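You operate a simulated robot arm through the tools that you are given. There is no shell and no other tool. Be economical: measure what you need, move in short steps, check, and stop when the job is done.

You run a simulated two-armed robot. Do the job below in one go: nothing can be reset, and whatever is moved stays where it is left.

JOB
Measure the depth of the block on the gauge slider and put it in the tray for its reading.
Fine: within 50 either way the green tray, else the orange; knob up, slider out.

Only the result counts: the job must be done as asked and must still hold three seconds after the hand-in. Knocking over, shifting, dropping, spilling or breaking anything else fails it.

ROBOT AND FRAMES
Two 6-joint arms with two-finger parallel grippers on one trunk, on a base that drives. Base frame: it is fixed to the floor where the robot stands at the start and does not move with it; the origin is under the middle of the robot, x ahead of it, y to its left, z up; the surface under the hand at the start is at about z = 828. Readings come in mm, degrees, newtons and seconds.
The left shoulder is at the start at [60, 141, 899], the right one opposite. With the tool pointing down near the work surface each hand reaches from about 300 to 700 mm from the robot's upright axis, wherever it stands, measured 20 degrees to its own side. Places, roughly: bench lamp switch [600, -1600, 900]; blue bore block [500, -1250, 750]; blue filter [750, -1250, 750]; blue plug gauge [750, -1250, 750]; clamp lever [700, -200, 900]; clamp switch [500, -200, 900]; clear funnel cup [700, -900, 900]; column knob [800, -1600, 1100]; depth gauge knob [700, 200, 1000]; depth gauge slider [600, 200, 800]; depth gauge switch [600, 100, 800]; depth reading gauge [500, 200, 800]; filter vent button [600, -700, 800]; gauge box lid [500, -1200, 900]; green tally button [600, -1400, 800]; height gauge slider [800, -1600, 900]. Payload 3.43 kg a hand.
Tool frame (each hand has its own): the origin (TCP) lies between the finger pads and is the grasp point; the fingertips stand 30 mm ahead of it; z points along the fingers, y is the line along which they close. The gripper opens to 94 mm. The fingers are 28 mm wide and 10 mm thick; the gripper's body (50 by 96 mm) begins 55 mm behind the TCP.
Orientation is that of the tool frame in the base frame, as a unit quaternion [x, y, z, w]. With the fingers straight down and closing along the base's y, the tool's x points along the base's -x, its y along +y and its z along -z.

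CONTROLS
- The arms move only by the tool servo_tool. It takes "left_increments", "right_increments" or both (then of equal length, played together; a hand with none holds still); each is a list of rows, each a list of 7 numbers: the closure in counts, from 0 (fully open) to 255 (shut), then the shift along the tool's x, y, z in units of 300 mm (1.0 is 300 mm), then the turn, a rotation vector about the tool's x, y, z in units of 180 degrees (1.0 is 180 degrees). In form: [[fingers, dx, dy, dz, ax, ay, az], ...]. A call has 1 to 10 rows; each row is the pose to reach, as a shift and turn from the pose commanded when the call began, along the tool's axes at that moment. A call with a number of a shift or a turn outside -1 to 1 is refused whole. Rows are played at 5 a second. More than 50 mm and 8.6 degrees between two rows, or a gripper value outside its range, and nothing of the call is played. Where a pose cannot be reached the arm comes as near as it can. A force on the tool above 50 N (or 10 N above the force at the start of the call, whichever is more), or a blocked arm, ends the call early, and 0.2 s more pass. The fingers move at their own pace (about 153 mm/s each) and stop on an object; they squeeze with about 33 N. The grip force told is the motor's: it shows also when the fingers shut on nothing. Time passes only in rows, and 0.2 s behind the last, so rows that repeat a pose let the fingers close. It gives the time, the measured TCP pose, the force on the tool (base axes), the opening and the grip force at its end, in the units of the frame above (readings bear some noise), with the torque about the TCP (base axes, N m) and any sound that the robot's microphone picked up.
- Cameras (640 x 400 px; columns grow to the right, rows downward): "scene" is now at [137.1, 11.5, 1498.9]; the picture's right is [0.15, -0.99, 0.00], its down [-0.74, -0.12, -0.66] and it looks along [0.65, 0.10, -0.75] (base axes); focal length 264 px, centre (320, 200). "left" rides on the left gripper at [76, -14, -103] in its tool frame; the picture's right is [0.18, 0.98, 0.00], its down [-0.75, 0.14, -0.64] and it looks along [-0.63, 0.12, 0.77] (tool axes); focal length 243 px, centre (320, 200). "right" rides on the right gripper at [76, 14, -102] in its tool frame; the picture's right is [-0.18, 0.98, 0.00], its down [-0.75, -0.14, -0.64] and it looks along [-0.63, -0.12, 0.77] (tool axes); focal length 243 px, centre (320, 200). There is no depth. A picture from a camera that has moved, and an enlarged one, comes with that camera's place and axes in the base frame and with its lens.
- camera(camera): a new picture of that camera. It takes no simulated time.
- move_column(by): slides the trunk up (or, below 0, down) by that many mm; the arms and the scene camera ride with it, the base frame stays. It gives what a move gives, with no picture.
- base_move(legs): drives the robot by 1 to 6 legs, each [ahead, left, turn to the left] in mm, mm and degrees, along the robot's own axes; the way and the turn of a leg run together, so that a leg with both is an arc; at most 1500 mm and 180 degrees a leg. The arms and the cameras ride along, it lands a little off, and it stops where it bumps. It gives what a move gives.
- aim_head(pan, tilt): turns the head with the scene camera to pan (to the left, within 86 degrees either way) and tilt (down, from -29 to 69), counted from straight ahead of the robot. It gives what a move gives.
- enlarge(camera, box): a new picture of the part [left, top, right, bottom] of that camera's present view, enlarged. It takes no simulated time.
- job_done(): hands the job in; it is judged then, once.

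Go step by step. Nothing tells you exact positions but the pictures and the camera data: compare them with the known pose of the tool, close in by small moves and look again before you grip or let go. The budget is 120 turns and 108 pictures, counting those below and the enlarged ones. Unless the task says otherwise, let go and move clear before handing in, and close with one line.

The tools are called after "Call:" as a command line: name --argument value ..., lists and objects as JSON in quotes. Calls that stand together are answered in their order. servo_tool: Moves the arms, as the interface text tells. Its arguments: {"type":"object","properties":{"left_increments":{"type":"array","items":{"type":"array","items":{"type":"number"}}},"right_increments":{"type":"array","items":{"type":"array","items":{"type":"number"}}}},"required":[]} The other tools are called the same way: move_column (by) slides the trunk up or down; base_move (legs) drives the base; aim_head (pan, tilt) turns the head that bears the scene camera; camera (camera) takes a picture; enlarge (camera, box) takes an enlarged picture of a part of a camera's view; job_done () hands the job in.

At the start:

```text
time_s: 0.0
left_position: [467.1, 211.5, 1128.8]
left_ee_rot: [0.0, 1.0, 0.0, 0.001]
left_contact_force: [0.0, 0.0, 0.5]
left_moment: [0.0, 0.0, -0.03]
left_opening: 93.8
left_grasp_force: 0.1
right_position: [462.9, -114.1, 1216.6]
right_ee_rot: [0.0, 1.0, 0.001, 0.0]
right_contact_force: [-0.1, -1.1, 0.4]
right_moment: [0.01, 0.0, -0.01]
right_opening: 93.8
right_grasp_force: 0.1
trunk travel left (down, up): [-475.0, 115.0]
robot x, y, heading: [0.8, 1.8, -0.1]
head pan, tilt: [8.8, 48.9]
```

scene: 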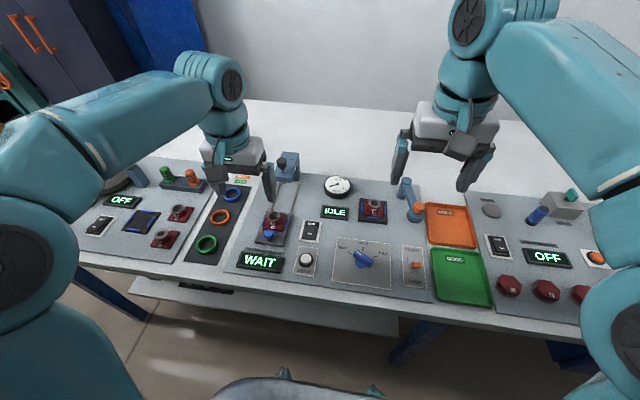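
right: 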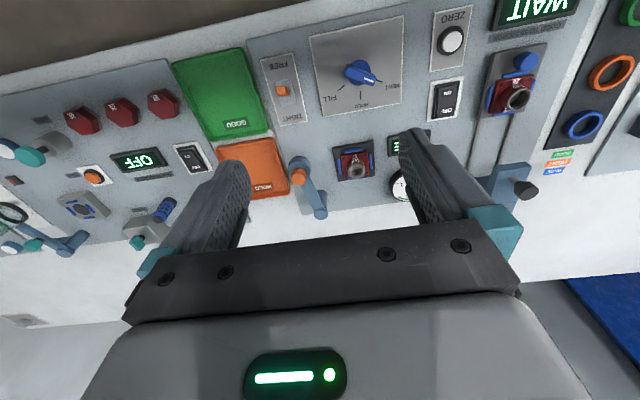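
left: 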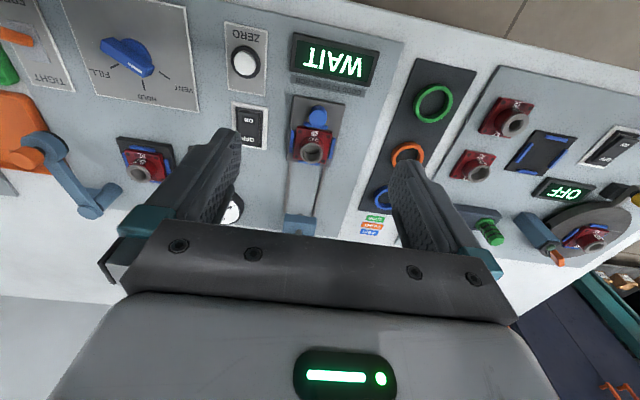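

I see the panel with a slider carrying a block, a WAIT display, knob, dial, and orange/green trays. I'll take enlarged looks first.

Call:
enlarge --camera "scene" --box '[220, 140, 420, 300]'

Call:
enlarge --camera "left" --box '[200, 0, 440, 240]'

Call:
enlarge --camera "scene" --box '[360, 160, 640, 320]'

```text
2.50 times, centred on (320, 220) of scene
camera zoom: at [137.1, 11.5, 1498.9], right [0.15, -0.99, 0.0], down [-0.74, -0.12, -0.66], along [0.65, 0.1, -0.75], focal length 661 px, centre (320, 150)
```

zoom: 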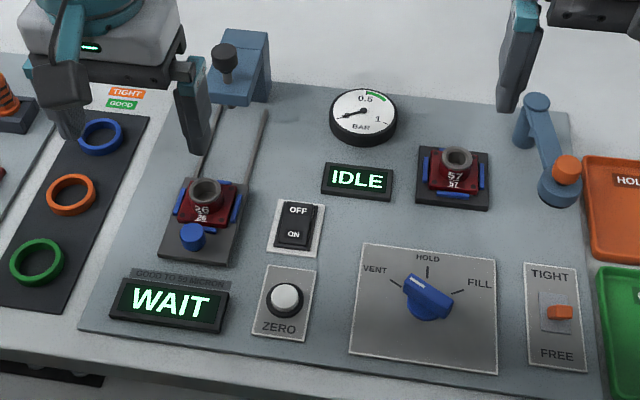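

```text
1.67 times, centred on (320, 120) of left
camera zoom: at [390.6, 198.1, 1232.4], right [-0.18, 0.98, 0.0], down [0.75, 0.14, 0.64], along [0.63, 0.12, -0.77], focal length 404 px, centre (320, 333)
```

zoom: 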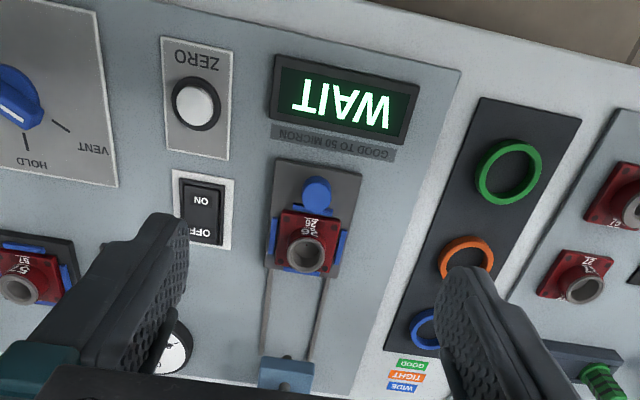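

```text
2.29 times, centred on (500, 240) of scene
camera zoom: at [137.1, 11.5, 1498.9], right [0.15, -0.99, 0.0], down [-0.74, -0.12, -0.66], along [0.65, 0.1, -0.75], focal length 604 px, centre (-91, 109)
```

zoom: 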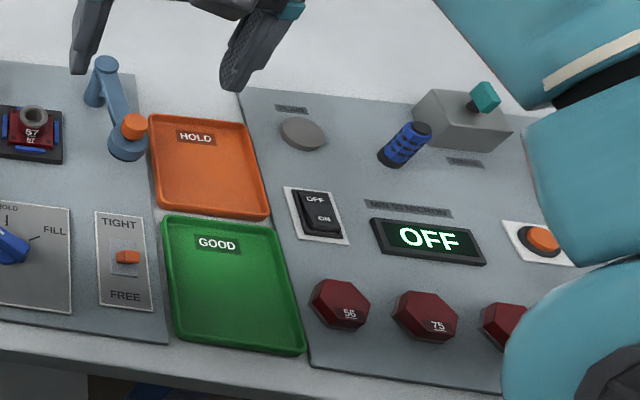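

The slider holds the red block "26", the display says WAIT. I'll close and pull back the left hand for a clearer view, letting a bit of time pass.

Call:
servo_tool --left_increments '[[255, 0.15, 0, 0, 0, 0, 0], [255, 0.3, 0, 0, 0, 0, 0], [255, 0.4, 0.1, 0, 0, 0, 0], [255, 0.4, 0.2, 0, 0, 0, 0], [255, 0.4, 0.3, 0, 0, 0, 0], [255, 0.4, 0.3, 0, 0, 0, 0]]'

Call:
camera --camera "scene"

Call:
camera --camera "left"

```text
time_s: 1.4
left_position: [349.2, 300.4, 1130.4]
left_ee_rot: [-0.001, 1.0, -0.001, 0.001]
left_contact_force: [0.2, -0.2, 0.1]
left_moment: [0.02, -0.04, 0.01]
left_opening: 0.2
left_grasp_force: 33.6
right_position: [462.2, -114.5, 1214.4]
right_ee_rot: [0.0, 1.0, 0.0, 0.0]
right_contact_force: [-1.2, -0.2, 0.2]
right_moment: [0.01, -0.05, -0.01]
right_opening: 94.3
right_grasp_force: 0.1
trunk travel left (down, up): [-475.0, 115.0]
robot x, y, heading: [-1.7, -0.9, 0.1]
head pan, tilt: [8.8, 48.9]
```

```text
101 pictures are left
camera scene: at [136.5, 10.5, 1499.0], right [0.15, -0.99, 0.0], down [-0.74, -0.12, -0.66], along [0.65, 0.1, -0.75], focal length 264 px, centre (320, 200)
```

scene: 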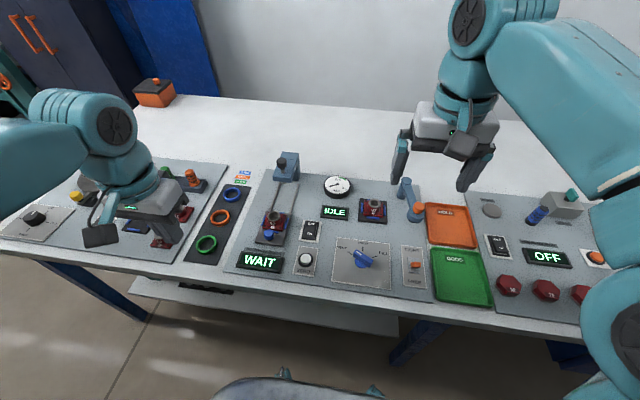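

```text
100 pictures are left
camera left: at [272.0, 287.3, 1233.6], right [-0.18, 0.98, 0.0], down [0.75, 0.14, 0.64], along [0.63, 0.12, -0.77], focal length 243 px, centre (320, 200)
```

left: 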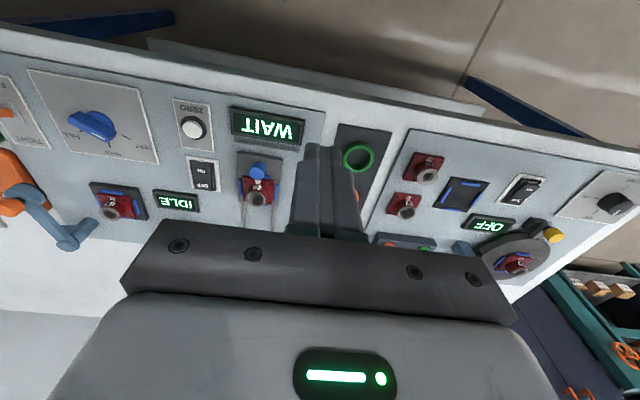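

Call:
enlarge --camera "scene" --box '[230, 140, 350, 280]'

Call:
enlarge --camera "scene" --box '[260, 145, 310, 185]'

Call:
enlarge --camera "scene" --box '[240, 205, 330, 280]'

```text
2.86 times, centred on (290, 210) of scene
camera zoom: at [136.5, 10.5, 1499.0], right [0.15, -0.99, 0.0], down [-0.74, -0.12, -0.66], along [0.65, 0.1, -0.75], focal length 755 px, centre (406, 171)
```

zoom: 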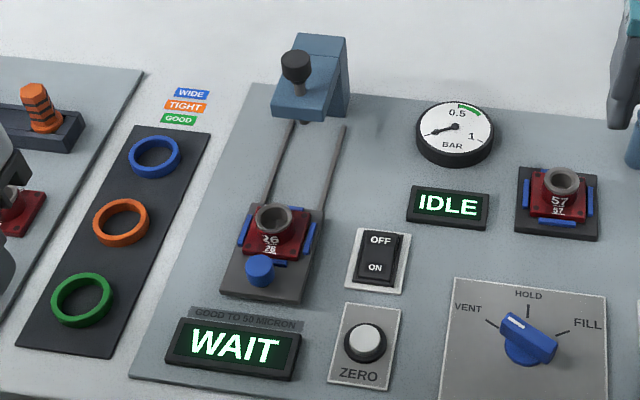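

```text
10.00 times, centred on (285, 165) of scene
camera zoom: at [136.5, 10.5, 1499.0], right [0.15, -0.99, 0.0], down [-0.74, -0.12, -0.66], along [0.65, 0.1, -0.75], focal length 2643 px, centre (670, 550)
```

zoom: 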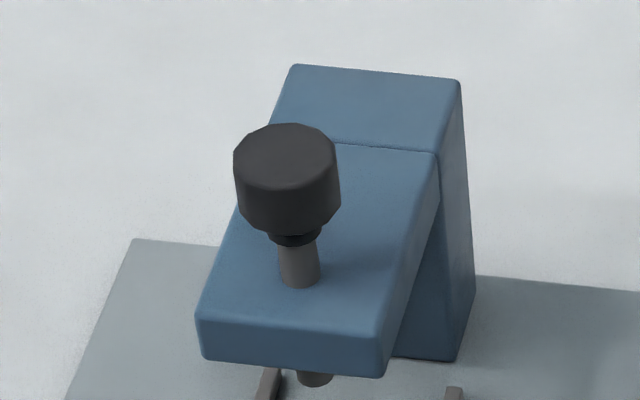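

```text
5.33 times, centred on (285, 242) of scene
camera zoom: at [136.5, 10.5, 1499.0], right [0.15, -0.99, 0.0], down [-0.74, -0.12, -0.66], along [0.65, 0.1, -0.75], focal length 1410 px, centre (507, -27)
```

zoom: 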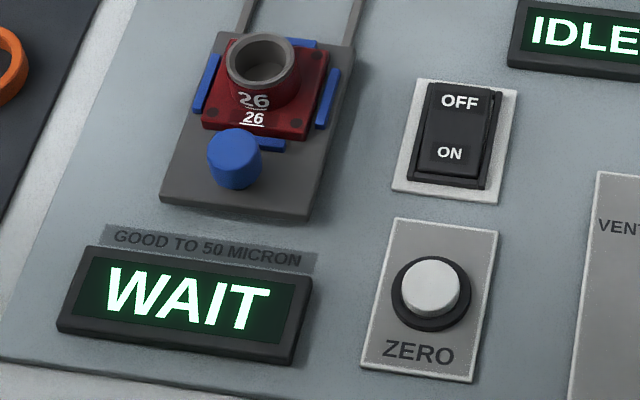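

The switch shows the gauge is lit (WAIT), the slider's blue peg is at about [522, 216, 881] and the black knob about [716, 216, 980]. I'll bring the left hand, tilted forward, above the peg with fingers part open.

Call:
servo_tool --left_increments '[[119, -0.053, -0.028, 0.05, 0, -0.015, 0], [119, -0.106, -0.056, 0.1, 0, -0.03, 0], [119, -0.16, -0.084, 0.15, 0, -0.045, 0], [119, -0.212, -0.112, 0.2, 0, -0.06, 0], [119, -0.265, -0.14, 0.25, 0, -0.075, 0], [119, -0.318, -0.168, 0.3, 0, -0.09, 0], [119, -0.371, -0.196, 0.37, 0, -0.105, 0], [119, -0.424, -0.224, 0.44, 0, -0.12, 0], [119, -0.477, -0.252, 0.5, 0, -0.135, 0], [119, -0.53, -0.28, 0.55, 0, -0.15, 0]]'

Call:
camera --camera "scene"

Call:
camera --camera "left"

```text
time_s: 3.6
left_position: [507.5, 215.3, 964.9]
left_ee_rot: [0.001, 0.972, -0.002, 0.234]
left_contact_force: [-0.4, 0.6, -0.5]
left_moment: [0.01, 0.0, 0.02]
left_opening: 50.1
left_grasp_force: 0.1
right_position: [464.2, -114.6, 1215.9]
right_ee_rot: [0.0, 1.0, 0.0, -0.001]
right_contact_force: [0.2, 0.1, 0.4]
right_moment: [0.0, 0.04, -0.01]
right_opening: 93.9
right_grasp_force: 0.1
trunk travel left (down, up): [-475.0, 115.0]
robot x, y, heading: [1.3, -2.4, 0.1]
head pan, tilt: [8.8, 48.9]
```

```text
96 pictures are left
camera scene: at [138.4, 11.5, 1498.7], right [0.15, -0.99, 0.0], down [-0.75, -0.12, -0.66], along [0.65, 0.1, -0.75], focal length 264 px, centre (320, 200)
```

scene: 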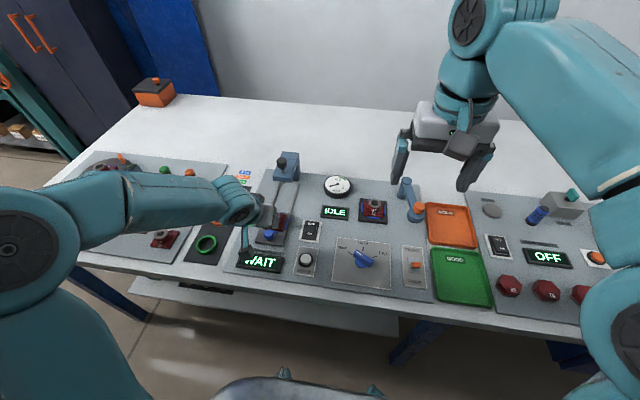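

```text
95 pictures are left
camera left: at [392.4, 201.5, 1021.5], right [-0.16, 0.98, -0.09], down [0.38, 0.14, 0.91], along [0.91, 0.12, -0.4], focal length 243 px, centre (320, 200)
```

left: 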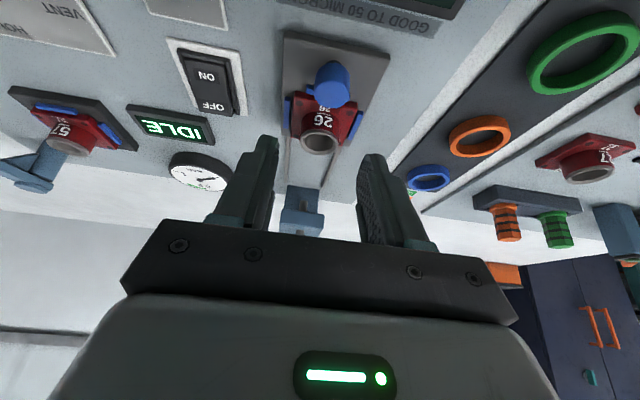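

Call:
enlarge --camera "left" --box '[240, 20, 440, 170]'

```text
2.67 times, centred on (340, 95) of left
camera zoom: at [392.4, 201.5, 1021.5], right [-0.16, 0.98, -0.09], down [0.38, 0.14, 0.91], along [0.91, 0.12, -0.4], focal length 647 px, centre (267, 480)
```

zoom: 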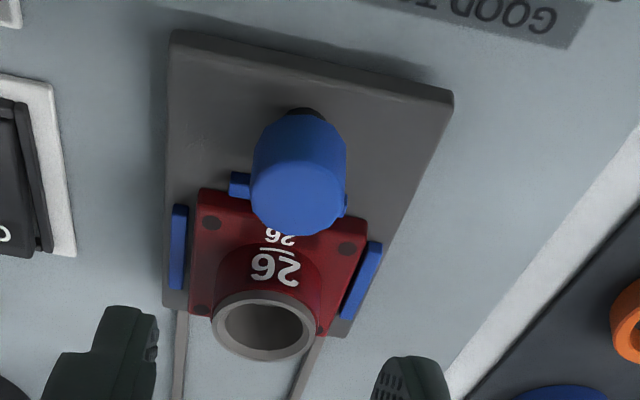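

Triangulating with both left views gives the peg top at about [525, 220, 875] and the boss top at [594, 220, 872]. I'll lower over the peg.

Call:
servo_tool --left_increments '[[119, 0.025, 0.008, 0.056, 0, 0, 0], [119, 0.05, 0.0157, 0.113, 0, 0, 0], [119, 0.075, 0.0157, 0.169, 0, 0, 0], [119, 0.088, 0.0157, 0.2, 0, 0, 0], [119, 0.1, 0.0157, 0.225, 0, 0, 0]]'

Call:
camera --camera "left"

Call:
enlarge --camera "scene" --box '[220, 180, 340, 280]'

```text
time_s: 4.8
left_position: [511.2, 222.7, 889.8]
left_ee_rot: [0.001, 0.972, -0.001, 0.234]
left_contact_force: [0.7, -0.6, -0.3]
left_moment: [-0.01, -0.02, 0.0]
left_opening: 49.8
left_grasp_force: 0.0
right_position: [463.4, -112.3, 1216.1]
right_ee_rot: [0.0, 1.0, -0.001, 0.0]
right_contact_force: [0.0, 1.0, -0.5]
right_moment: [-0.03, 0.03, -0.01]
right_opening: 93.9
right_grasp_force: 0.0
trunk travel left (down, up): [-475.0, 115.0]
robot x, y, heading: [-1.7, 1.4, -0.0]
head pan, tilt: [8.8, 48.9]
```

```text
93 pictures are left
camera left: at [396.0, 208.1, 947.9], right [-0.16, 0.98, -0.09], down [0.38, 0.14, 0.91], along [0.91, 0.12, -0.4], focal length 243 px, centre (320, 200)
```

left: 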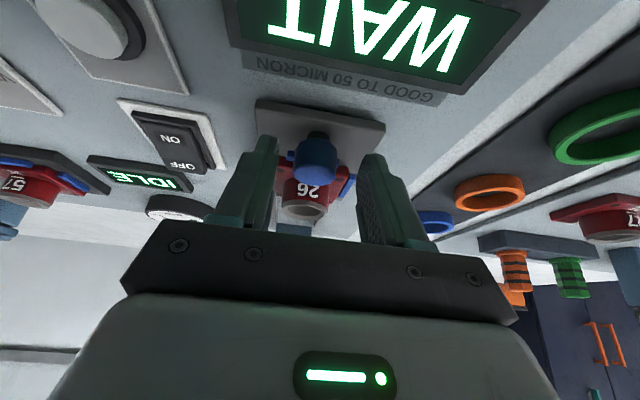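

```text
4.00 times, centred on (280, 230) of scene
camera zoom: at [137.3, 11.6, 1498.9], right [0.15, -0.99, 0.0], down [-0.74, -0.12, -0.66], along [0.65, 0.1, -0.75], focal length 1057 px, centre (480, 80)
```

zoom: 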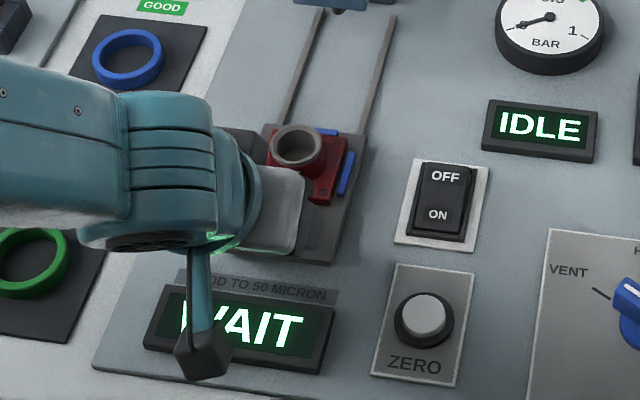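

The peg is between the fingers; I'll close on it.

Call:
servo_tool --left_increments '[[220, 0, 0, 0, 0, 0, 0], [255, 0, 0, 0, 0, 0, 0], [255, 0, 0, 0, 0, 0, 0], [255, 0, 0, 0, 0, 0, 0]]'

Call:
camera --camera "left"

```text
time_s: 5.8
left_position: [511.8, 219.7, 891.8]
left_ee_rot: [0.001, 0.972, 0.0, 0.234]
left_contact_force: [1.1, -16.8, -6.5]
left_moment: [-0.26, -0.29, -0.45]
left_opening: 27.3
left_grasp_force: 45.3
right_position: [463.5, -114.4, 1214.8]
right_ee_rot: [-0.001, 1.0, 0.001, 0.0]
right_contact_force: [-0.1, 0.7, 0.3]
right_moment: [-0.04, 0.02, -0.01]
right_opening: 93.9
right_grasp_force: 0.0
trunk travel left (down, up): [-475.0, 115.0]
robot x, y, heading: [1.0, -1.8, 0.1]
head pan, tilt: [8.8, 48.9]
```

```text
91 pictures are left
camera left: at [396.5, 206.3, 947.8], right [-0.16, 0.98, -0.09], down [0.38, 0.14, 0.91], along [0.91, 0.11, -0.4], focal length 243 px, centre (320, 200)
```

left: 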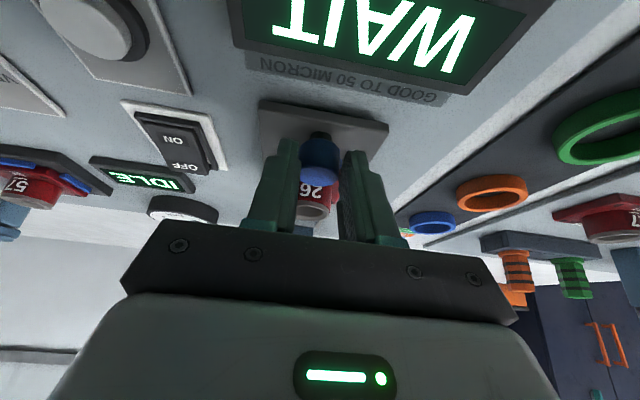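

Gripped at 27 mm opening. I'll push the slider inward 60 mm and check.

Call:
servo_tool --left_increments '[[255, 0, -0.007, 0, 0, 0, 0], [255, -0.03, -0.007, 0.0152, 0, 0, 0], [255, -0.06, -0.007, 0.0303, 0, 0, 0], [255, -0.089, -0.007, 0.0455, 0, 0, 0], [255, -0.119, -0.007, 0.0607, 0, 0, 0], [255, -0.149, -0.007, 0.0758, 0, 0, 0], [255, -0.178, -0.007, 0.091, 0, 0, 0]]'

Call:
enlarge --camera "scene" --box '[220, 140, 340, 280]'

```text
time_s: 7.4
left_position: [572.2, 220.6, 889.7]
left_ee_rot: [0.0, 0.973, -0.001, 0.232]
left_contact_force: [0.8, -7.3, -14.0]
left_moment: [0.12, 0.44, 0.11]
left_opening: 27.4
left_grasp_force: 45.2
right_position: [465.2, -114.4, 1214.9]
right_ee_rot: [0.001, 1.0, 0.0, -0.001]
right_contact_force: [-0.6, -0.4, 0.3]
right_moment: [-0.01, 0.01, -0.01]
right_opening: 94.2
right_grasp_force: 0.1
trunk travel left (down, up): [-475.0, 115.0]
robot x, y, heading: [1.2, 0.7, 0.1]
head pan, tilt: [8.8, 48.9]
```

```text
2.86 times, centred on (280, 210) of scene
camera zoom: at [139.3, 11.0, 1498.6], right [0.15, -0.99, 0.0], down [-0.75, -0.12, -0.66], along [0.65, 0.1, -0.75], focal length 755 px, centre (434, 171)
```

zoom: 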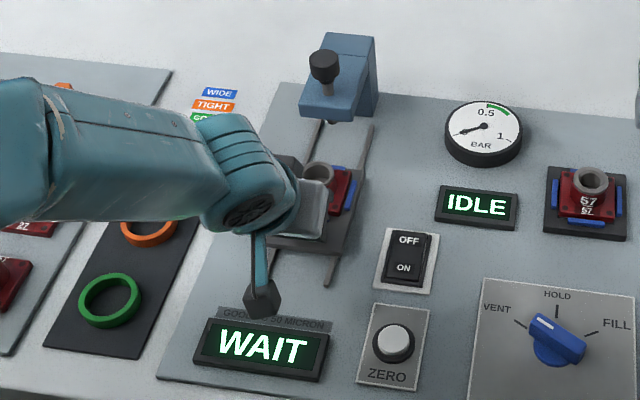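

Call:
servo_tool --left_increments '[[255, -0.03, 0, 0.015, 0, 0, 0], [255, -0.06, 0, 0.0303, 0, 0, 0], [255, -0.089, 0, 0.0455, 0, 0, 0], [255, -0.119, 0, 0.0607, 0, 0, 0], [255, -0.149, 0, 0.0758, 0, 0, 0], [255, -0.164, 0, 0.0834, 0, 0, 0], [255, -0.178, 0, 0.091, 0, 0, 0], [255, -0.193, 0, 0.0985, 0, 0, 0], [255, -0.208, 0, 0.106, 0, 0, 0], [255, -0.223, 0, 0.114, 0, 0, 0]]'

Call:
enlarge --camera "scene" --box '[220, 140, 340, 280]'

Call:
camera --camera "left"

```text
time_s: 9.6
left_position: [647.7, 220.8, 890.3]
left_ee_rot: [0.0, 0.972, -0.001, 0.235]
left_contact_force: [-6.6, -2.7, 2.5]
left_moment: [0.07, -0.18, 0.06]
left_opening: 27.2
left_grasp_force: 45.0
right_position: [463.1, -113.3, 1215.9]
right_ee_rot: [0.0, 1.0, 0.0, 0.0]
right_contact_force: [0.2, 0.5, 0.1]
right_moment: [-0.05, 0.02, 0.03]
right_opening: 93.8
right_grasp_force: 0.0
trunk travel left (down, up): [-475.0, 115.0]
robot x, y, heading: [2.0, 3.4, 0.0]
head pan, tilt: [8.8, 48.9]
```

```text
2.86 times, centred on (280, 210) of scene
camera zoom: at [136.9, 11.2, 1499.0], right [0.15, -0.99, 0.0], down [-0.74, -0.12, -0.66], along [0.65, 0.1, -0.75], focal length 755 px, centre (434, 171)
```

zoom: 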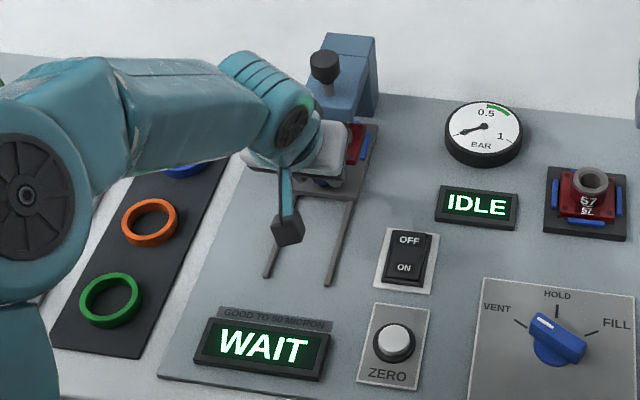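

```text
88 pictures are left
camera left: at [531.2, 205.9, 947.5], right [-0.16, 0.98, -0.09], down [0.38, 0.14, 0.92], along [0.91, 0.12, -0.39], focal length 243 px, centre (320, 200)
```

left: 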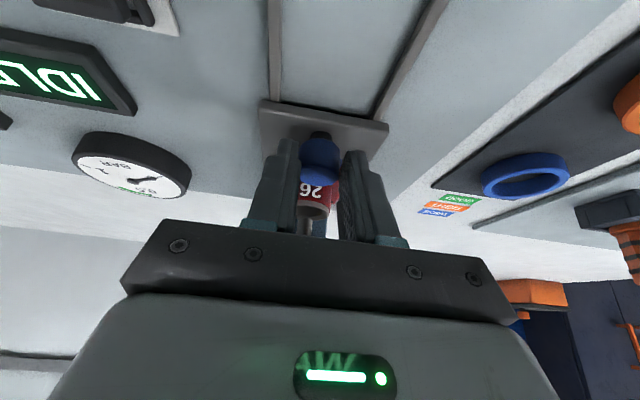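

Call:
servo_tool --left_increments '[[255, -0.012, 0, 0.006, 0, 0, 0], [255, -0.024, 0, 0.012, 0, 0, 0], [255, -0.036, 0, 0.018, 0, 0, 0], [255, -0.048, 0, 0.024, 0, 0, 0], [255, -0.06, 0, 0.03, 0, 0, 0]]'

Call:
camera --camera "left"

```text
time_s: 10.8
left_position: [659.5, 221.2, 889.9]
left_ee_rot: [0.0, 0.974, 0.0, 0.229]
left_contact_force: [-44.1, -2.5, 3.3]
left_moment: [-0.4, 1.17, -0.04]
left_opening: 27.8
left_grasp_force: 45.3
right_position: [458.7, -115.6, 1217.3]
right_ee_rot: [0.0, 1.0, 0.001, 0.001]
right_contact_force: [0.2, -0.3, -0.6]
right_moment: [0.04, 0.02, -0.01]
right_opening: 94.0
right_grasp_force: 0.1
trunk travel left (down, up): [-475.0, 115.0]
robot x, y, heading: [-2.5, -2.9, 0.1]
head pan, tilt: [8.8, 48.9]
```

```text
87 pictures are left
camera left: at [545.1, 205.8, 948.8], right [-0.16, 0.98, -0.08], down [0.39, 0.14, 0.91], along [0.91, 0.12, -0.41], focal length 243 px, centre (320, 200)
```

left: 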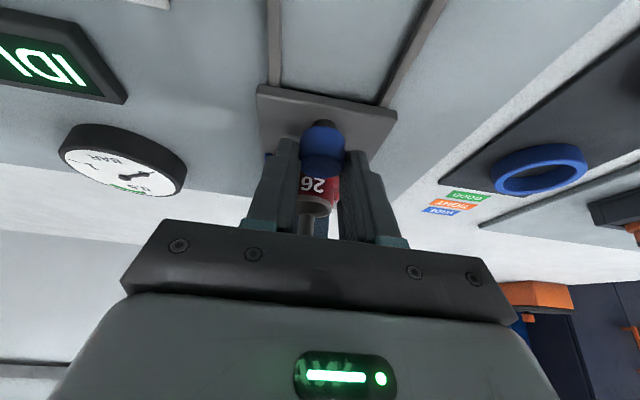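

The slider hit its stop (44 N). I'll release, back off along the tool axis and look.

Call:
servo_tool --left_increments '[[119, 0.02, 0, -0.01, 0, 0, 0], [119, 0.02, 0, -0.01, 0, 0, 0], [119, 0.02, 0, -0.1, 0, 0, 0], [119, 0.02, 0, -0.2, 0, 0, 0], [119, 0.05, 0, -0.3, 0, 0, 0], [119, 0.15, 0, -0.4, 0, 0, 0], [119, 0.25, 0, -0.45, 0, 0, 0]]'

Call:
camera --camera "left"

Call:
enlarge --camera "scene" --box '[220, 140, 340, 280]'

```text
time_s: 12.4
left_position: [541.2, 222.0, 976.3]
left_ee_rot: [0.001, 0.972, -0.001, 0.233]
left_contact_force: [0.1, -0.2, -0.8]
left_moment: [0.06, 0.03, -0.02]
left_opening: 50.1
left_grasp_force: 0.0
right_position: [465.8, -114.1, 1214.3]
right_ee_rot: [0.0, 1.0, 0.0, -0.001]
right_contact_force: [0.0, 0.7, 0.6]
right_moment: [0.0, 0.02, -0.01]
right_opening: 94.1
right_grasp_force: 0.0
trunk travel left (down, up): [-475.0, 115.0]
robot x, y, heading: [2.4, 0.9, 0.1]
head pan, tilt: [8.8, 48.9]
```

```text
86 pictures are left
camera left: at [426.1, 207.7, 1034.6], right [-0.16, 0.98, -0.09], down [0.38, 0.14, 0.91], along [0.91, 0.12, -0.4], focal length 243 px, centre (320, 200)
```

left: 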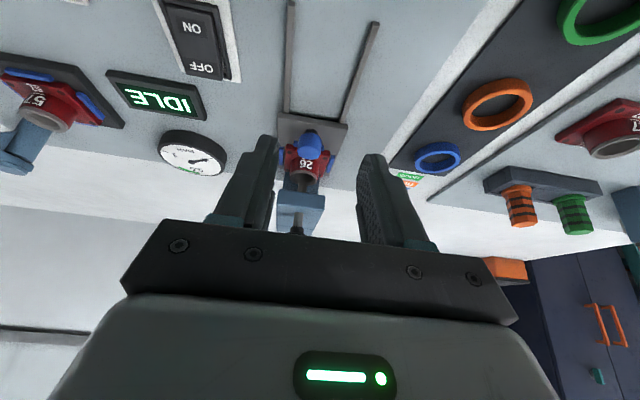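

```text
2.86 times, centred on (280, 210) of scene
camera zoom: at [139.6, 11.8, 1498.6], right [0.15, -0.99, 0.0], down [-0.75, -0.12, -0.66], along [0.65, 0.1, -0.75], focal length 755 px, centre (434, 171)
```

zoom: 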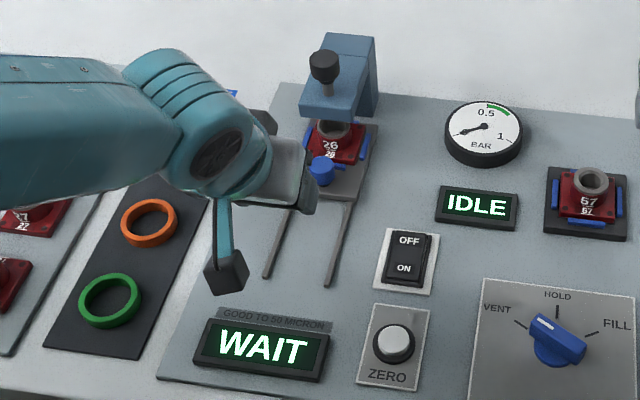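

Call:
enlarge --camera "left" --box '[250, 110, 370, 240]'

Call:
enlarge --camera "scene" --box '[255, 140, 315, 200]'

Call:
enlarge --camera "right" --box '[420, 40, 580, 240]'

```text
3.08 times, centred on (310, 175) of left
camera zoom: at [426.1, 207.7, 1034.6], right [-0.16, 0.98, -0.09], down [0.38, 0.14, 0.91], along [0.91, 0.12, -0.4], focal length 746 px, centre (351, 277)
```

zoom: 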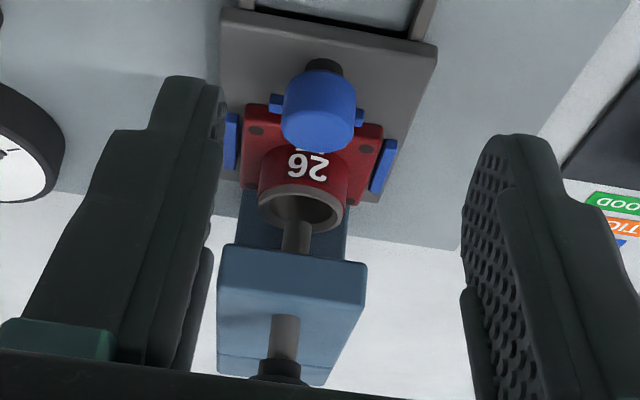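

```text
6.67 times, centred on (285, 170) of scene
camera zoom: at [139.6, 11.8, 1498.6], right [0.15, -0.99, 0.0], down [-0.75, -0.12, -0.66], along [0.65, 0.1, -0.75], focal length 1762 px, centre (553, 400)
```

zoom: 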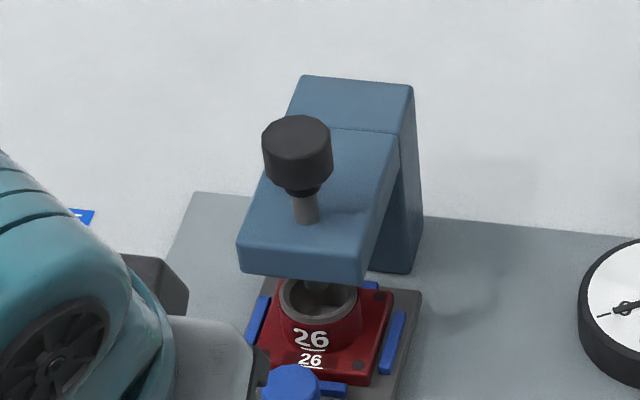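

```text
2.00 times, centred on (500, 140) of right
camera zoom: at [388.9, -100.1, 1316.5], right [0.18, 0.98, 0.0], down [0.75, -0.14, 0.64], along [0.63, -0.12, -0.77], focal length 485 px, centre (-40, 320)
```

zoom: 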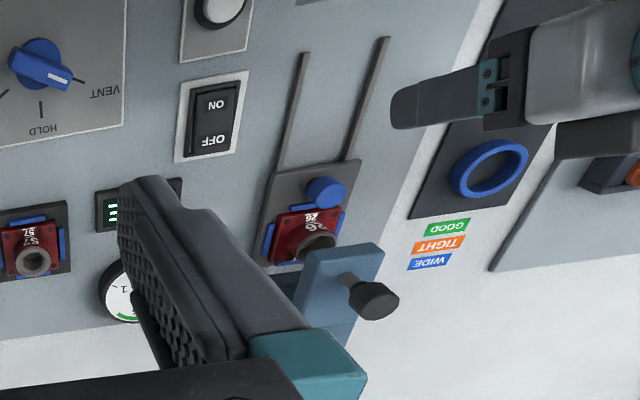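

Slider is in, but it may have crept back slightly on release; I'll nudge it with closed fingers from behind the peg until it meets the stop.

Call:
servo_tool --left_increments '[[255, 0, 0, 0.1, 0, 0, 0], [255, -0.01, 0, 0.2, 0, 0, 0], [255, -0.025, 0, 0.316, 0, 0, 0], [255, -0.055, 0, 0.331, 0, 0, 0], [255, -0.084, 0, 0.346, 0, 0, 0], [255, -0.099, 0, 0.354, 0, 0, 0], [255, -0.114, 0, 0.361, 0, 0, 0], [255, -0.129, 0, 0.369, 0, 0, 0]]'

Call:
camera --camera "left"

```text
time_s: 14.2
left_position: [624.8, 220.2, 895.5]
left_ee_rot: [0.001, 0.972, -0.001, 0.235]
left_contact_force: [0.3, 0.1, 0.6]
left_moment: [-0.04, 0.0, 0.02]
left_opening: 0.3
left_grasp_force: 32.8
right_position: [463.6, -113.5, 1215.9]
right_ee_rot: [0.0, 1.0, 0.0, -0.001]
right_contact_force: [-0.1, -0.1, 0.0]
right_moment: [0.02, 0.01, 0.0]
right_opening: 94.1
right_grasp_force: 0.0
trunk travel left (down, up): [-475.0, 115.0]
robot x, y, heading: [0.6, -1.2, -0.1]
head pan, tilt: [8.8, 48.9]
```

```text
81 pictures are left
camera left: at [508.3, 206.0, 953.2], right [-0.16, 0.98, -0.09], down [0.38, 0.14, 0.91], along [0.91, 0.12, -0.4], focal length 243 px, centre (320, 200)
```

left: 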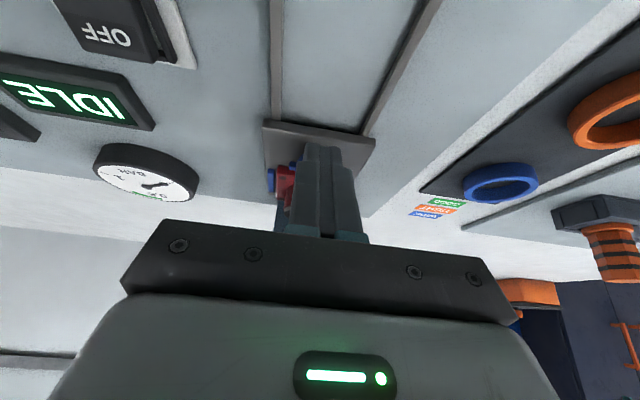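

No contact yet; continue a little further.

Call:
servo_tool --left_increments '[[255, -0.015, 0, 0.0075, 0, 0, 0], [255, -0.03, 0, 0.015, 0, 0, 0], [255, -0.045, 0, 0.0225, 0, 0, 0], [255, -0.06, 0, 0.03, 0, 0, 0], [255, -0.075, 0, 0.0375, 0, 0, 0]]'

```text
time_s: 15.3
left_position: [639.6, 220.4, 900.9]
left_ee_rot: [0.0, 0.972, -0.001, 0.234]
left_contact_force: [-31.0, -0.5, 24.5]
left_moment: [0.01, 0.6, -0.08]
left_opening: 0.0
left_grasp_force: 33.0
right_position: [456.5, -115.5, 1218.7]
right_ee_rot: [0.001, 1.0, 0.0, 0.003]
right_contact_force: [-0.2, -1.3, -0.4]
right_moment: [0.01, -0.04, 0.0]
right_opening: 94.0
right_grasp_force: 0.0
trunk travel left (down, up): [-475.0, 115.0]
robot x, y, heading: [2.1, -3.7, -0.0]
head pan, tilt: [8.8, 48.9]
stopped in row 5 (left hand): the force on the tool passed its limit at 52 N (the readings are from after the stop); the commanded pose is now the measured one
```

Slider is firmly at its stop. I'll retreat upward, raise the trunk for reach, then go for the black knob at about [735, 222, 965].

Call:
servo_tool --left_increments '[[255, 0.03, 0, -0.015, 0, 0, 0], [255, 0.05, 0, -0.1, 0, 0, 0], [255, 0.07, 0, -0.2, 0, 0, 0], [255, 0.1, 0, -0.3, 0, 0, 0]]'

Call:
move_column --by 100

Call:
enlarge --camera "scene" --box '[220, 140, 340, 280]'

```text
time_s: 16.4
left_position: [575.3, 221.5, 963.9]
left_ee_rot: [0.0, 0.972, -0.001, 0.233]
left_contact_force: [0.4, 0.9, 0.0]
left_moment: [-0.01, 0.01, 0.0]
left_opening: 0.0
left_grasp_force: 33.4
right_position: [462.7, -113.6, 1214.6]
right_ee_rot: [0.0, 1.0, 0.0, -0.001]
right_contact_force: [0.3, 1.4, 0.2]
right_moment: [0.02, -0.03, -0.01]
right_opening: 94.2
right_grasp_force: 0.0
trunk travel left (down, up): [-475.0, 115.0]
robot x, y, heading: [-0.0, -1.9, 0.0]
head pan, tilt: [8.8, 48.9]
```

```text
time_s: 17.7
left_position: [577.3, 221.7, 1063.3]
left_ee_rot: [0.0, 0.972, -0.001, 0.233]
left_contact_force: [-0.4, -0.6, -0.3]
left_moment: [0.04, 0.02, 0.01]
left_opening: 0.0
left_grasp_force: 32.8
right_position: [464.4, -113.3, 1314.1]
right_ee_rot: [0.0, 1.0, 0.0, -0.001]
right_contact_force: [0.4, 0.3, 0.1]
right_moment: [-0.01, 0.01, 0.01]
right_opening: 94.0
right_grasp_force: 0.1
trunk travel left (down, up): [-575.0, 15.0]
robot x, y, heading: [1.9, 1.4, 0.1]
head pan, tilt: [8.8, 48.9]
```

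```text
2.86 times, centred on (280, 210) of scene
camera zoom: at [139.0, 11.8, 1598.6], right [0.15, -0.99, 0.0], down [-0.75, -0.12, -0.66], along [0.65, 0.1, -0.75], focal length 755 px, centre (434, 171)
```

zoom: 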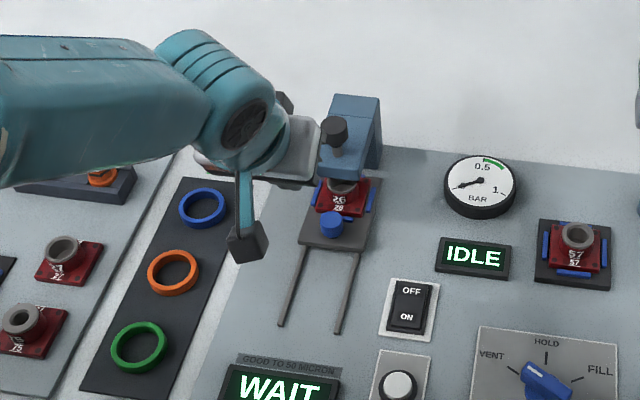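

Call:
servo_tool --left_increments '[[92, -0.065, 0, 0.058, 0, -0.019, 0], [92, -0.13, 0, 0.117, 0, -0.038, 0], [92, -0.195, 0, 0.175, 0, -0.057, 0], [92, -0.259, 0, 0.233, 0, -0.075, 0], [92, -0.259, 0, 0.233, 0, -0.075, 0]]'

Call:
camera --camera "left"

Call:
enlarge --camera "right" --box '[420, 40, 620, 200]'

Call:
enlarge --camera "scene" --box '[220, 140, 340, 240]'

```text
time_s: 18.9
left_position: [676.3, 220.0, 1036.9]
left_ee_rot: [0.0, 0.938, -0.001, 0.347]
left_contact_force: [0.1, 0.4, 1.1]
left_moment: [0.01, -0.04, -0.04]
left_opening: 59.9
left_grasp_force: 0.0
right_position: [461.9, -113.2, 1315.6]
right_ee_rot: [-0.001, 1.0, 0.0, 0.0]
right_contact_force: [-0.1, -0.5, 0.2]
right_moment: [-0.01, -0.06, 0.01]
right_opening: 94.2
right_grasp_force: 0.1
trunk travel left (down, up): [-575.0, 15.0]
robot x, y, heading: [0.1, 0.5, 0.0]
head pan, tilt: [8.8, 48.9]
```

```text
79 pictures are left
camera left: at [550.8, 205.6, 1066.0], right [-0.14, 0.98, -0.12], down [0.15, 0.14, 0.98], along [0.98, 0.12, -0.17], focal length 243 px, centre (320, 200)
```

left: 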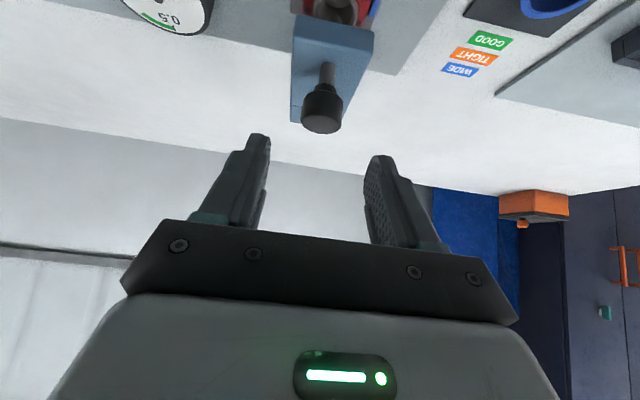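

```text
2.50 times, centred on (520, 120) of right
camera zoom: at [384.9, -100.4, 1417.7], right [0.18, 0.98, 0.0], down [0.75, -0.14, 0.64], along [0.63, -0.12, -0.77], focal length 606 px, centre (-180, 400)
```

zoom: 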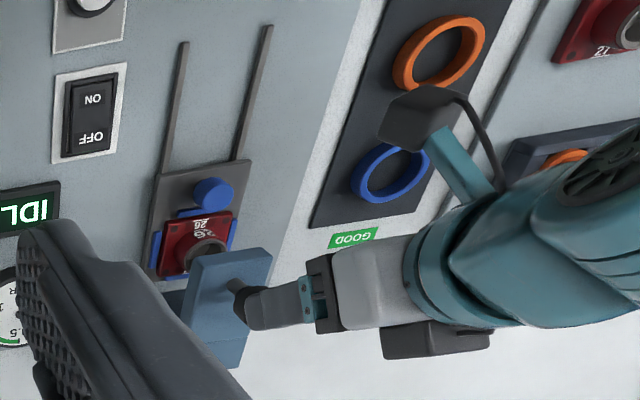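

```text
4.00 times, centred on (280, 190) of scene
camera zoom: at [135.1, 11.5, 1599.0], right [0.15, -0.99, 0.0], down [-0.74, -0.12, -0.66], along [0.65, 0.1, -0.75], focal length 1057 px, centre (480, 240)
```

zoom: 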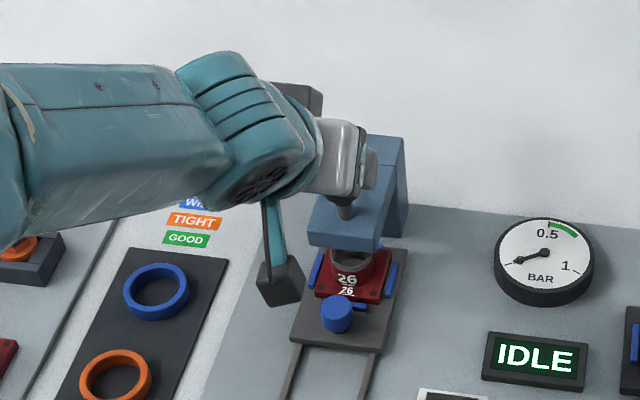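

Knob top is around [736, 221, 970], centred between fingers. I'll advance along the tool axis to straddle it.

Call:
servo_tool --left_increments '[[92, 0.003, 0.004, 0.07, 0, 0, 0], [92, 0.006, 0.004, 0.14, 0, 0, 0], [92, 0.009, 0.004, 0.19, 0, 0, 0], [92, 0.011, 0.004, 0.228, 0, 0, 0], [92, 0.011, 0.004, 0.228, 0, 0, 0]]'

Call:
camera --camera "left"

Call:
enlarge --camera "right" --box '[420, 40, 620, 200]'

```text
time_s: 20.1
left_position: [718.8, 220.1, 982.5]
left_ee_rot: [-0.002, 0.938, 0.0, 0.346]
left_contact_force: [0.5, 0.0, 0.5]
left_moment: [0.01, -0.02, -0.04]
left_opening: 60.1
left_grasp_force: 0.0
right_position: [462.3, -113.7, 1316.2]
right_ee_rot: [0.0, 1.0, 0.0, 0.0]
right_contact_force: [-0.7, 1.0, 0.0]
right_moment: [0.01, -0.04, 0.02]
right_opening: 94.0
right_grasp_force: 0.1
trunk travel left (down, up): [-575.0, 15.0]
robot x, y, heading: [0.8, -1.5, -0.0]
head pan, tilt: [8.8, 48.9]
```

```text
76 pictures are left
camera left: at [594.4, 207.0, 1011.8], right [-0.14, 0.98, -0.12], down [0.16, 0.14, 0.98], along [0.98, 0.12, -0.17], focal length 243 px, centre (320, 200)
```

left: 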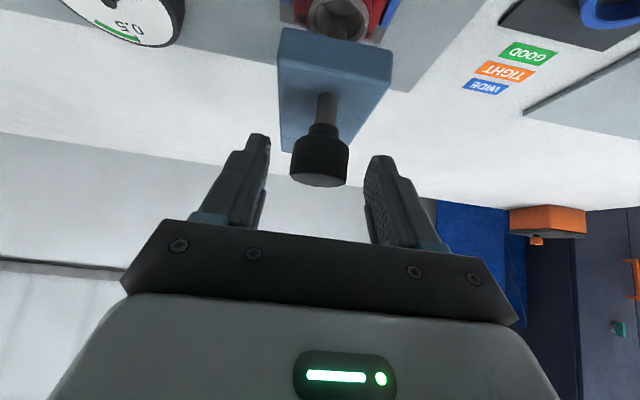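

```text
2.50 times, centred on (520, 120) of right
camera zoom: at [386.0, -100.4, 1417.4], right [0.18, 0.98, 0.0], down [0.75, -0.14, 0.64], along [0.63, -0.12, -0.77], focal length 606 px, centre (-180, 400)
```

zoom: 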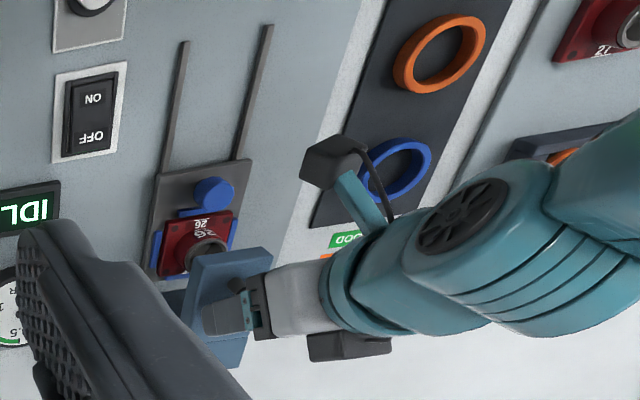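

The knob is right between the fingertips. Closing on it.

Call:
servo_tool --left_increments '[[160, 0, 0, 0, 0, 0, 0], [255, 0, 0, 0, 0, 0, 0], [255, 0, 0, 0, 0, 0, 0], [255, 0, 0, 0, 0, 0, 0]]'

Call:
camera --camera "left"

```text
time_s: 21.1
left_position: [721.4, 221.5, 981.2]
left_ee_rot: [0.0, 0.939, 0.001, 0.345]
left_contact_force: [4.3, -7.1, -3.9]
left_moment: [0.4, -0.32, -0.18]
left_opening: 31.2
left_grasp_force: 45.3
right_position: [464.4, -115.2, 1314.1]
right_ee_rot: [0.0, 1.0, 0.0, -0.001]
right_contact_force: [0.3, 0.5, -0.5]
right_moment: [-0.02, 0.0, -0.02]
right_opening: 94.0
right_grasp_force: 0.1
trunk travel left (down, up): [-575.0, 15.0]
robot x, y, heading: [1.3, 0.1, 0.1]
head pan, tilt: [8.8, 48.9]
```

```text
74 pictures are left
camera left: at [595.8, 205.9, 1011.0], right [-0.14, 0.98, -0.12], down [0.16, 0.14, 0.98], along [0.98, 0.12, -0.17], focal length 243 px, centre (320, 200)
```

left: 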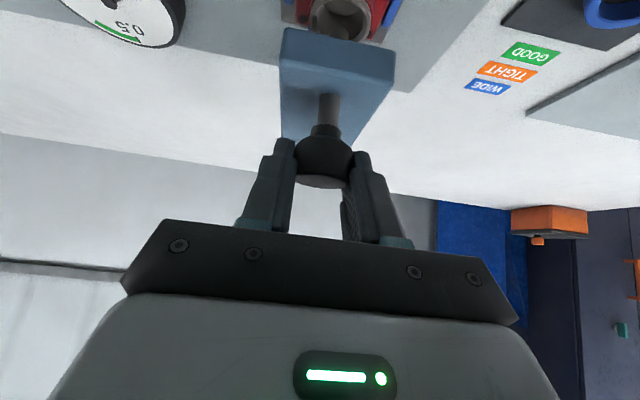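

Gripped. Check the display before pressing down.

Call:
enlarge --camera "scene" --box '[220, 200, 340, 280]'

```text
5.00 times, centred on (280, 240) of scene
camera zoom: at [138.8, 10.3, 1598.7], right [0.15, -0.99, 0.0], down [-0.75, -0.12, -0.66], along [0.65, 0.1, -0.75], focal length 1322 px, centre (520, 0)
```

zoom: 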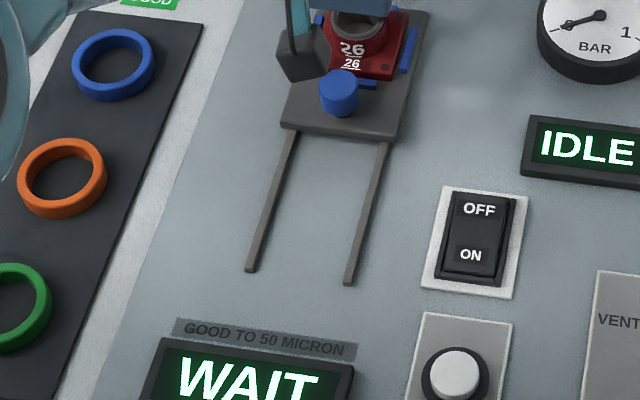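

Call:
servo_tool --left_increments '[[255, 0.0065, 0, 0.0076, 0, 0, 0], [255, 0.013, 0, 0.0152, 0, 0, 0], [255, 0.0195, 0, 0.0228, 0, 0, 0], [255, 0.026, 0, 0.0304, 0, 0, 0], [255, 0.0325, 0, 0.038, 0, 0, 0], [255, 0.039, 0, 0.0456, 0, 0, 0], [255, 0.0455, 0, 0.0532, 0, 0, 0]]'

Call:
camera --camera "left"

Call:
camera --camera "scene"

```text
time_s: 22.7
left_position: [721.0, 220.0, 963.9]
left_ee_rot: [0.0, 0.938, 0.0, 0.346]
left_contact_force: [11.7, -12.9, 7.0]
left_moment: [0.43, 0.66, 0.26]
left_opening: 31.2
left_grasp_force: 44.8
right_position: [464.8, -115.9, 1315.2]
right_ee_rot: [-0.001, 1.0, 0.001, 0.0]
right_contact_force: [0.0, 0.5, 1.0]
right_moment: [-0.02, -0.02, 0.02]
right_opening: 94.2
right_grasp_force: 0.0
trunk travel left (down, up): [-575.0, 15.0]
robot x, y, heading: [-2.7, 0.4, -0.5]
head pan, tilt: [8.8, 48.9]
```

```text
72 pictures are left
camera left: at [595.7, 205.7, 992.2], right [-0.14, 0.98, -0.12], down [0.15, 0.14, 0.98], along [0.98, 0.12, -0.17], focal length 243 px, centre (320, 200)
```

left: 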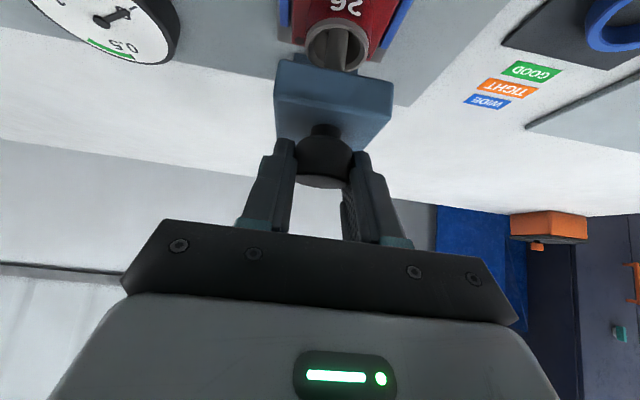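

```text
71 pictures are left
camera scene: at [138.5, 8.8, 1598.9], right [0.15, -0.99, 0.0], down [-0.75, -0.11, -0.66], along [0.65, 0.1, -0.75], focal length 264 px, centre (320, 200)
```

scene: 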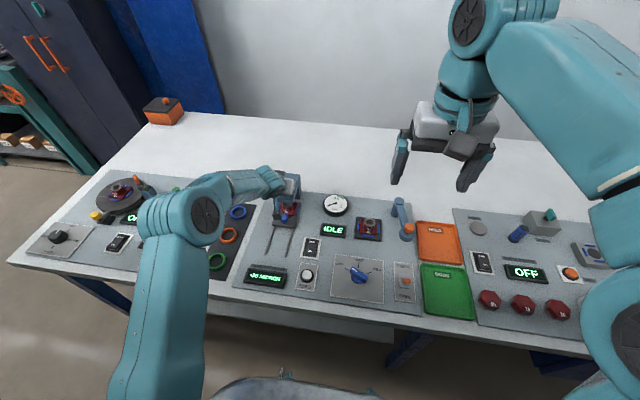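

The knob moves with the grip and the display changed. Let me read it.

Call:
enlarge --camera "scene" --box '[235, 250, 325, 300]'

```text
7.11 times, centred on (280, 275) of scene
camera zoom: at [138.5, 8.8, 1598.9], right [0.15, -0.99, 0.0], down [-0.75, -0.11, -0.66], along [0.65, 0.1, -0.75], focal length 1880 px, centre (604, -333)
```

zoom: 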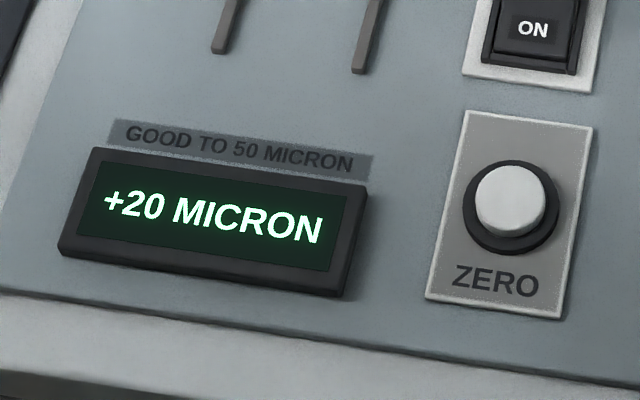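

+20 MICRON shows, but I should make sure the knob is fully down; pressing further gently.

Call:
servo_tool --left_increments '[[255, 0.0044, 0, 0.005, 0, 0, 0], [255, 0.0087, 0, 0.01, 0, 0, 0], [255, 0.013, 0, 0.0152, 0, 0, 0], [255, 0.0174, 0, 0.02, 0, 0, 0], [255, 0.0217, 0, 0.025, 0, 0, 0]]'

Call:
enlarge --camera "scene" --box '[235, 250, 325, 300]'

Call:
camera --camera "left"

```text
time_s: 23.9
left_position: [720.4, 221.0, 962.0]
left_ee_rot: [0.0, 0.935, 0.0, 0.356]
left_contact_force: [7.6, -9.5, 43.5]
left_moment: [0.33, 0.04, -0.03]
left_opening: 31.0
left_grasp_force: 44.6
right_position: [459.1, -115.8, 1316.3]
right_ee_rot: [0.0, 1.0, 0.002, 0.002]
right_contact_force: [-0.5, -0.2, -1.0]
right_moment: [0.0, -0.01, 0.03]
right_opening: 94.1
right_grasp_force: 0.0
trunk travel left (down, up): [-575.0, 15.0]
robot x, y, heading: [-0.2, -0.2, 0.0]
head pan, tilt: [8.8, 48.9]
```

```text
7.11 times, centred on (280, 275) of scene
camera zoom: at [132.4, 8.1, 1599.6], right [0.15, -0.99, 0.0], down [-0.74, -0.11, -0.66], along [0.65, 0.1, -0.75], focal length 1880 px, centre (604, -333)
```

zoom: 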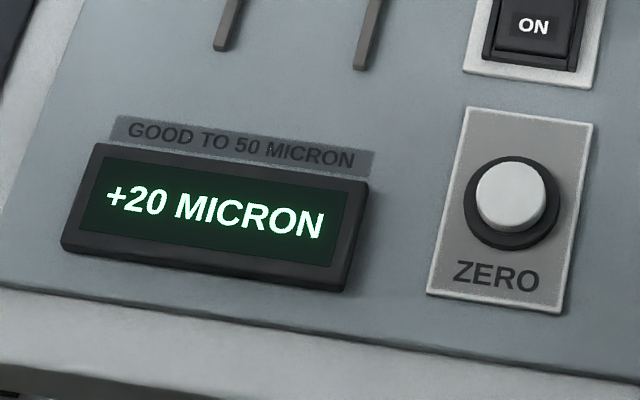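

```text
68 pictures are left
camera left: at [594.7, 205.9, 988.6], right [-0.14, 0.98, -0.12], down [0.14, 0.14, 0.98], along [0.98, 0.12, -0.15], focal length 243 px, centre (320, 200)
```

left: 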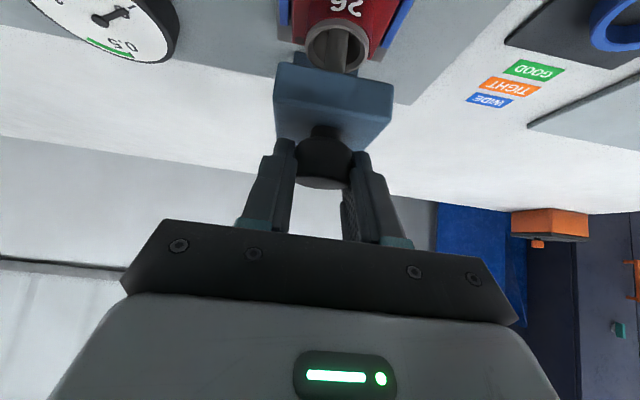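

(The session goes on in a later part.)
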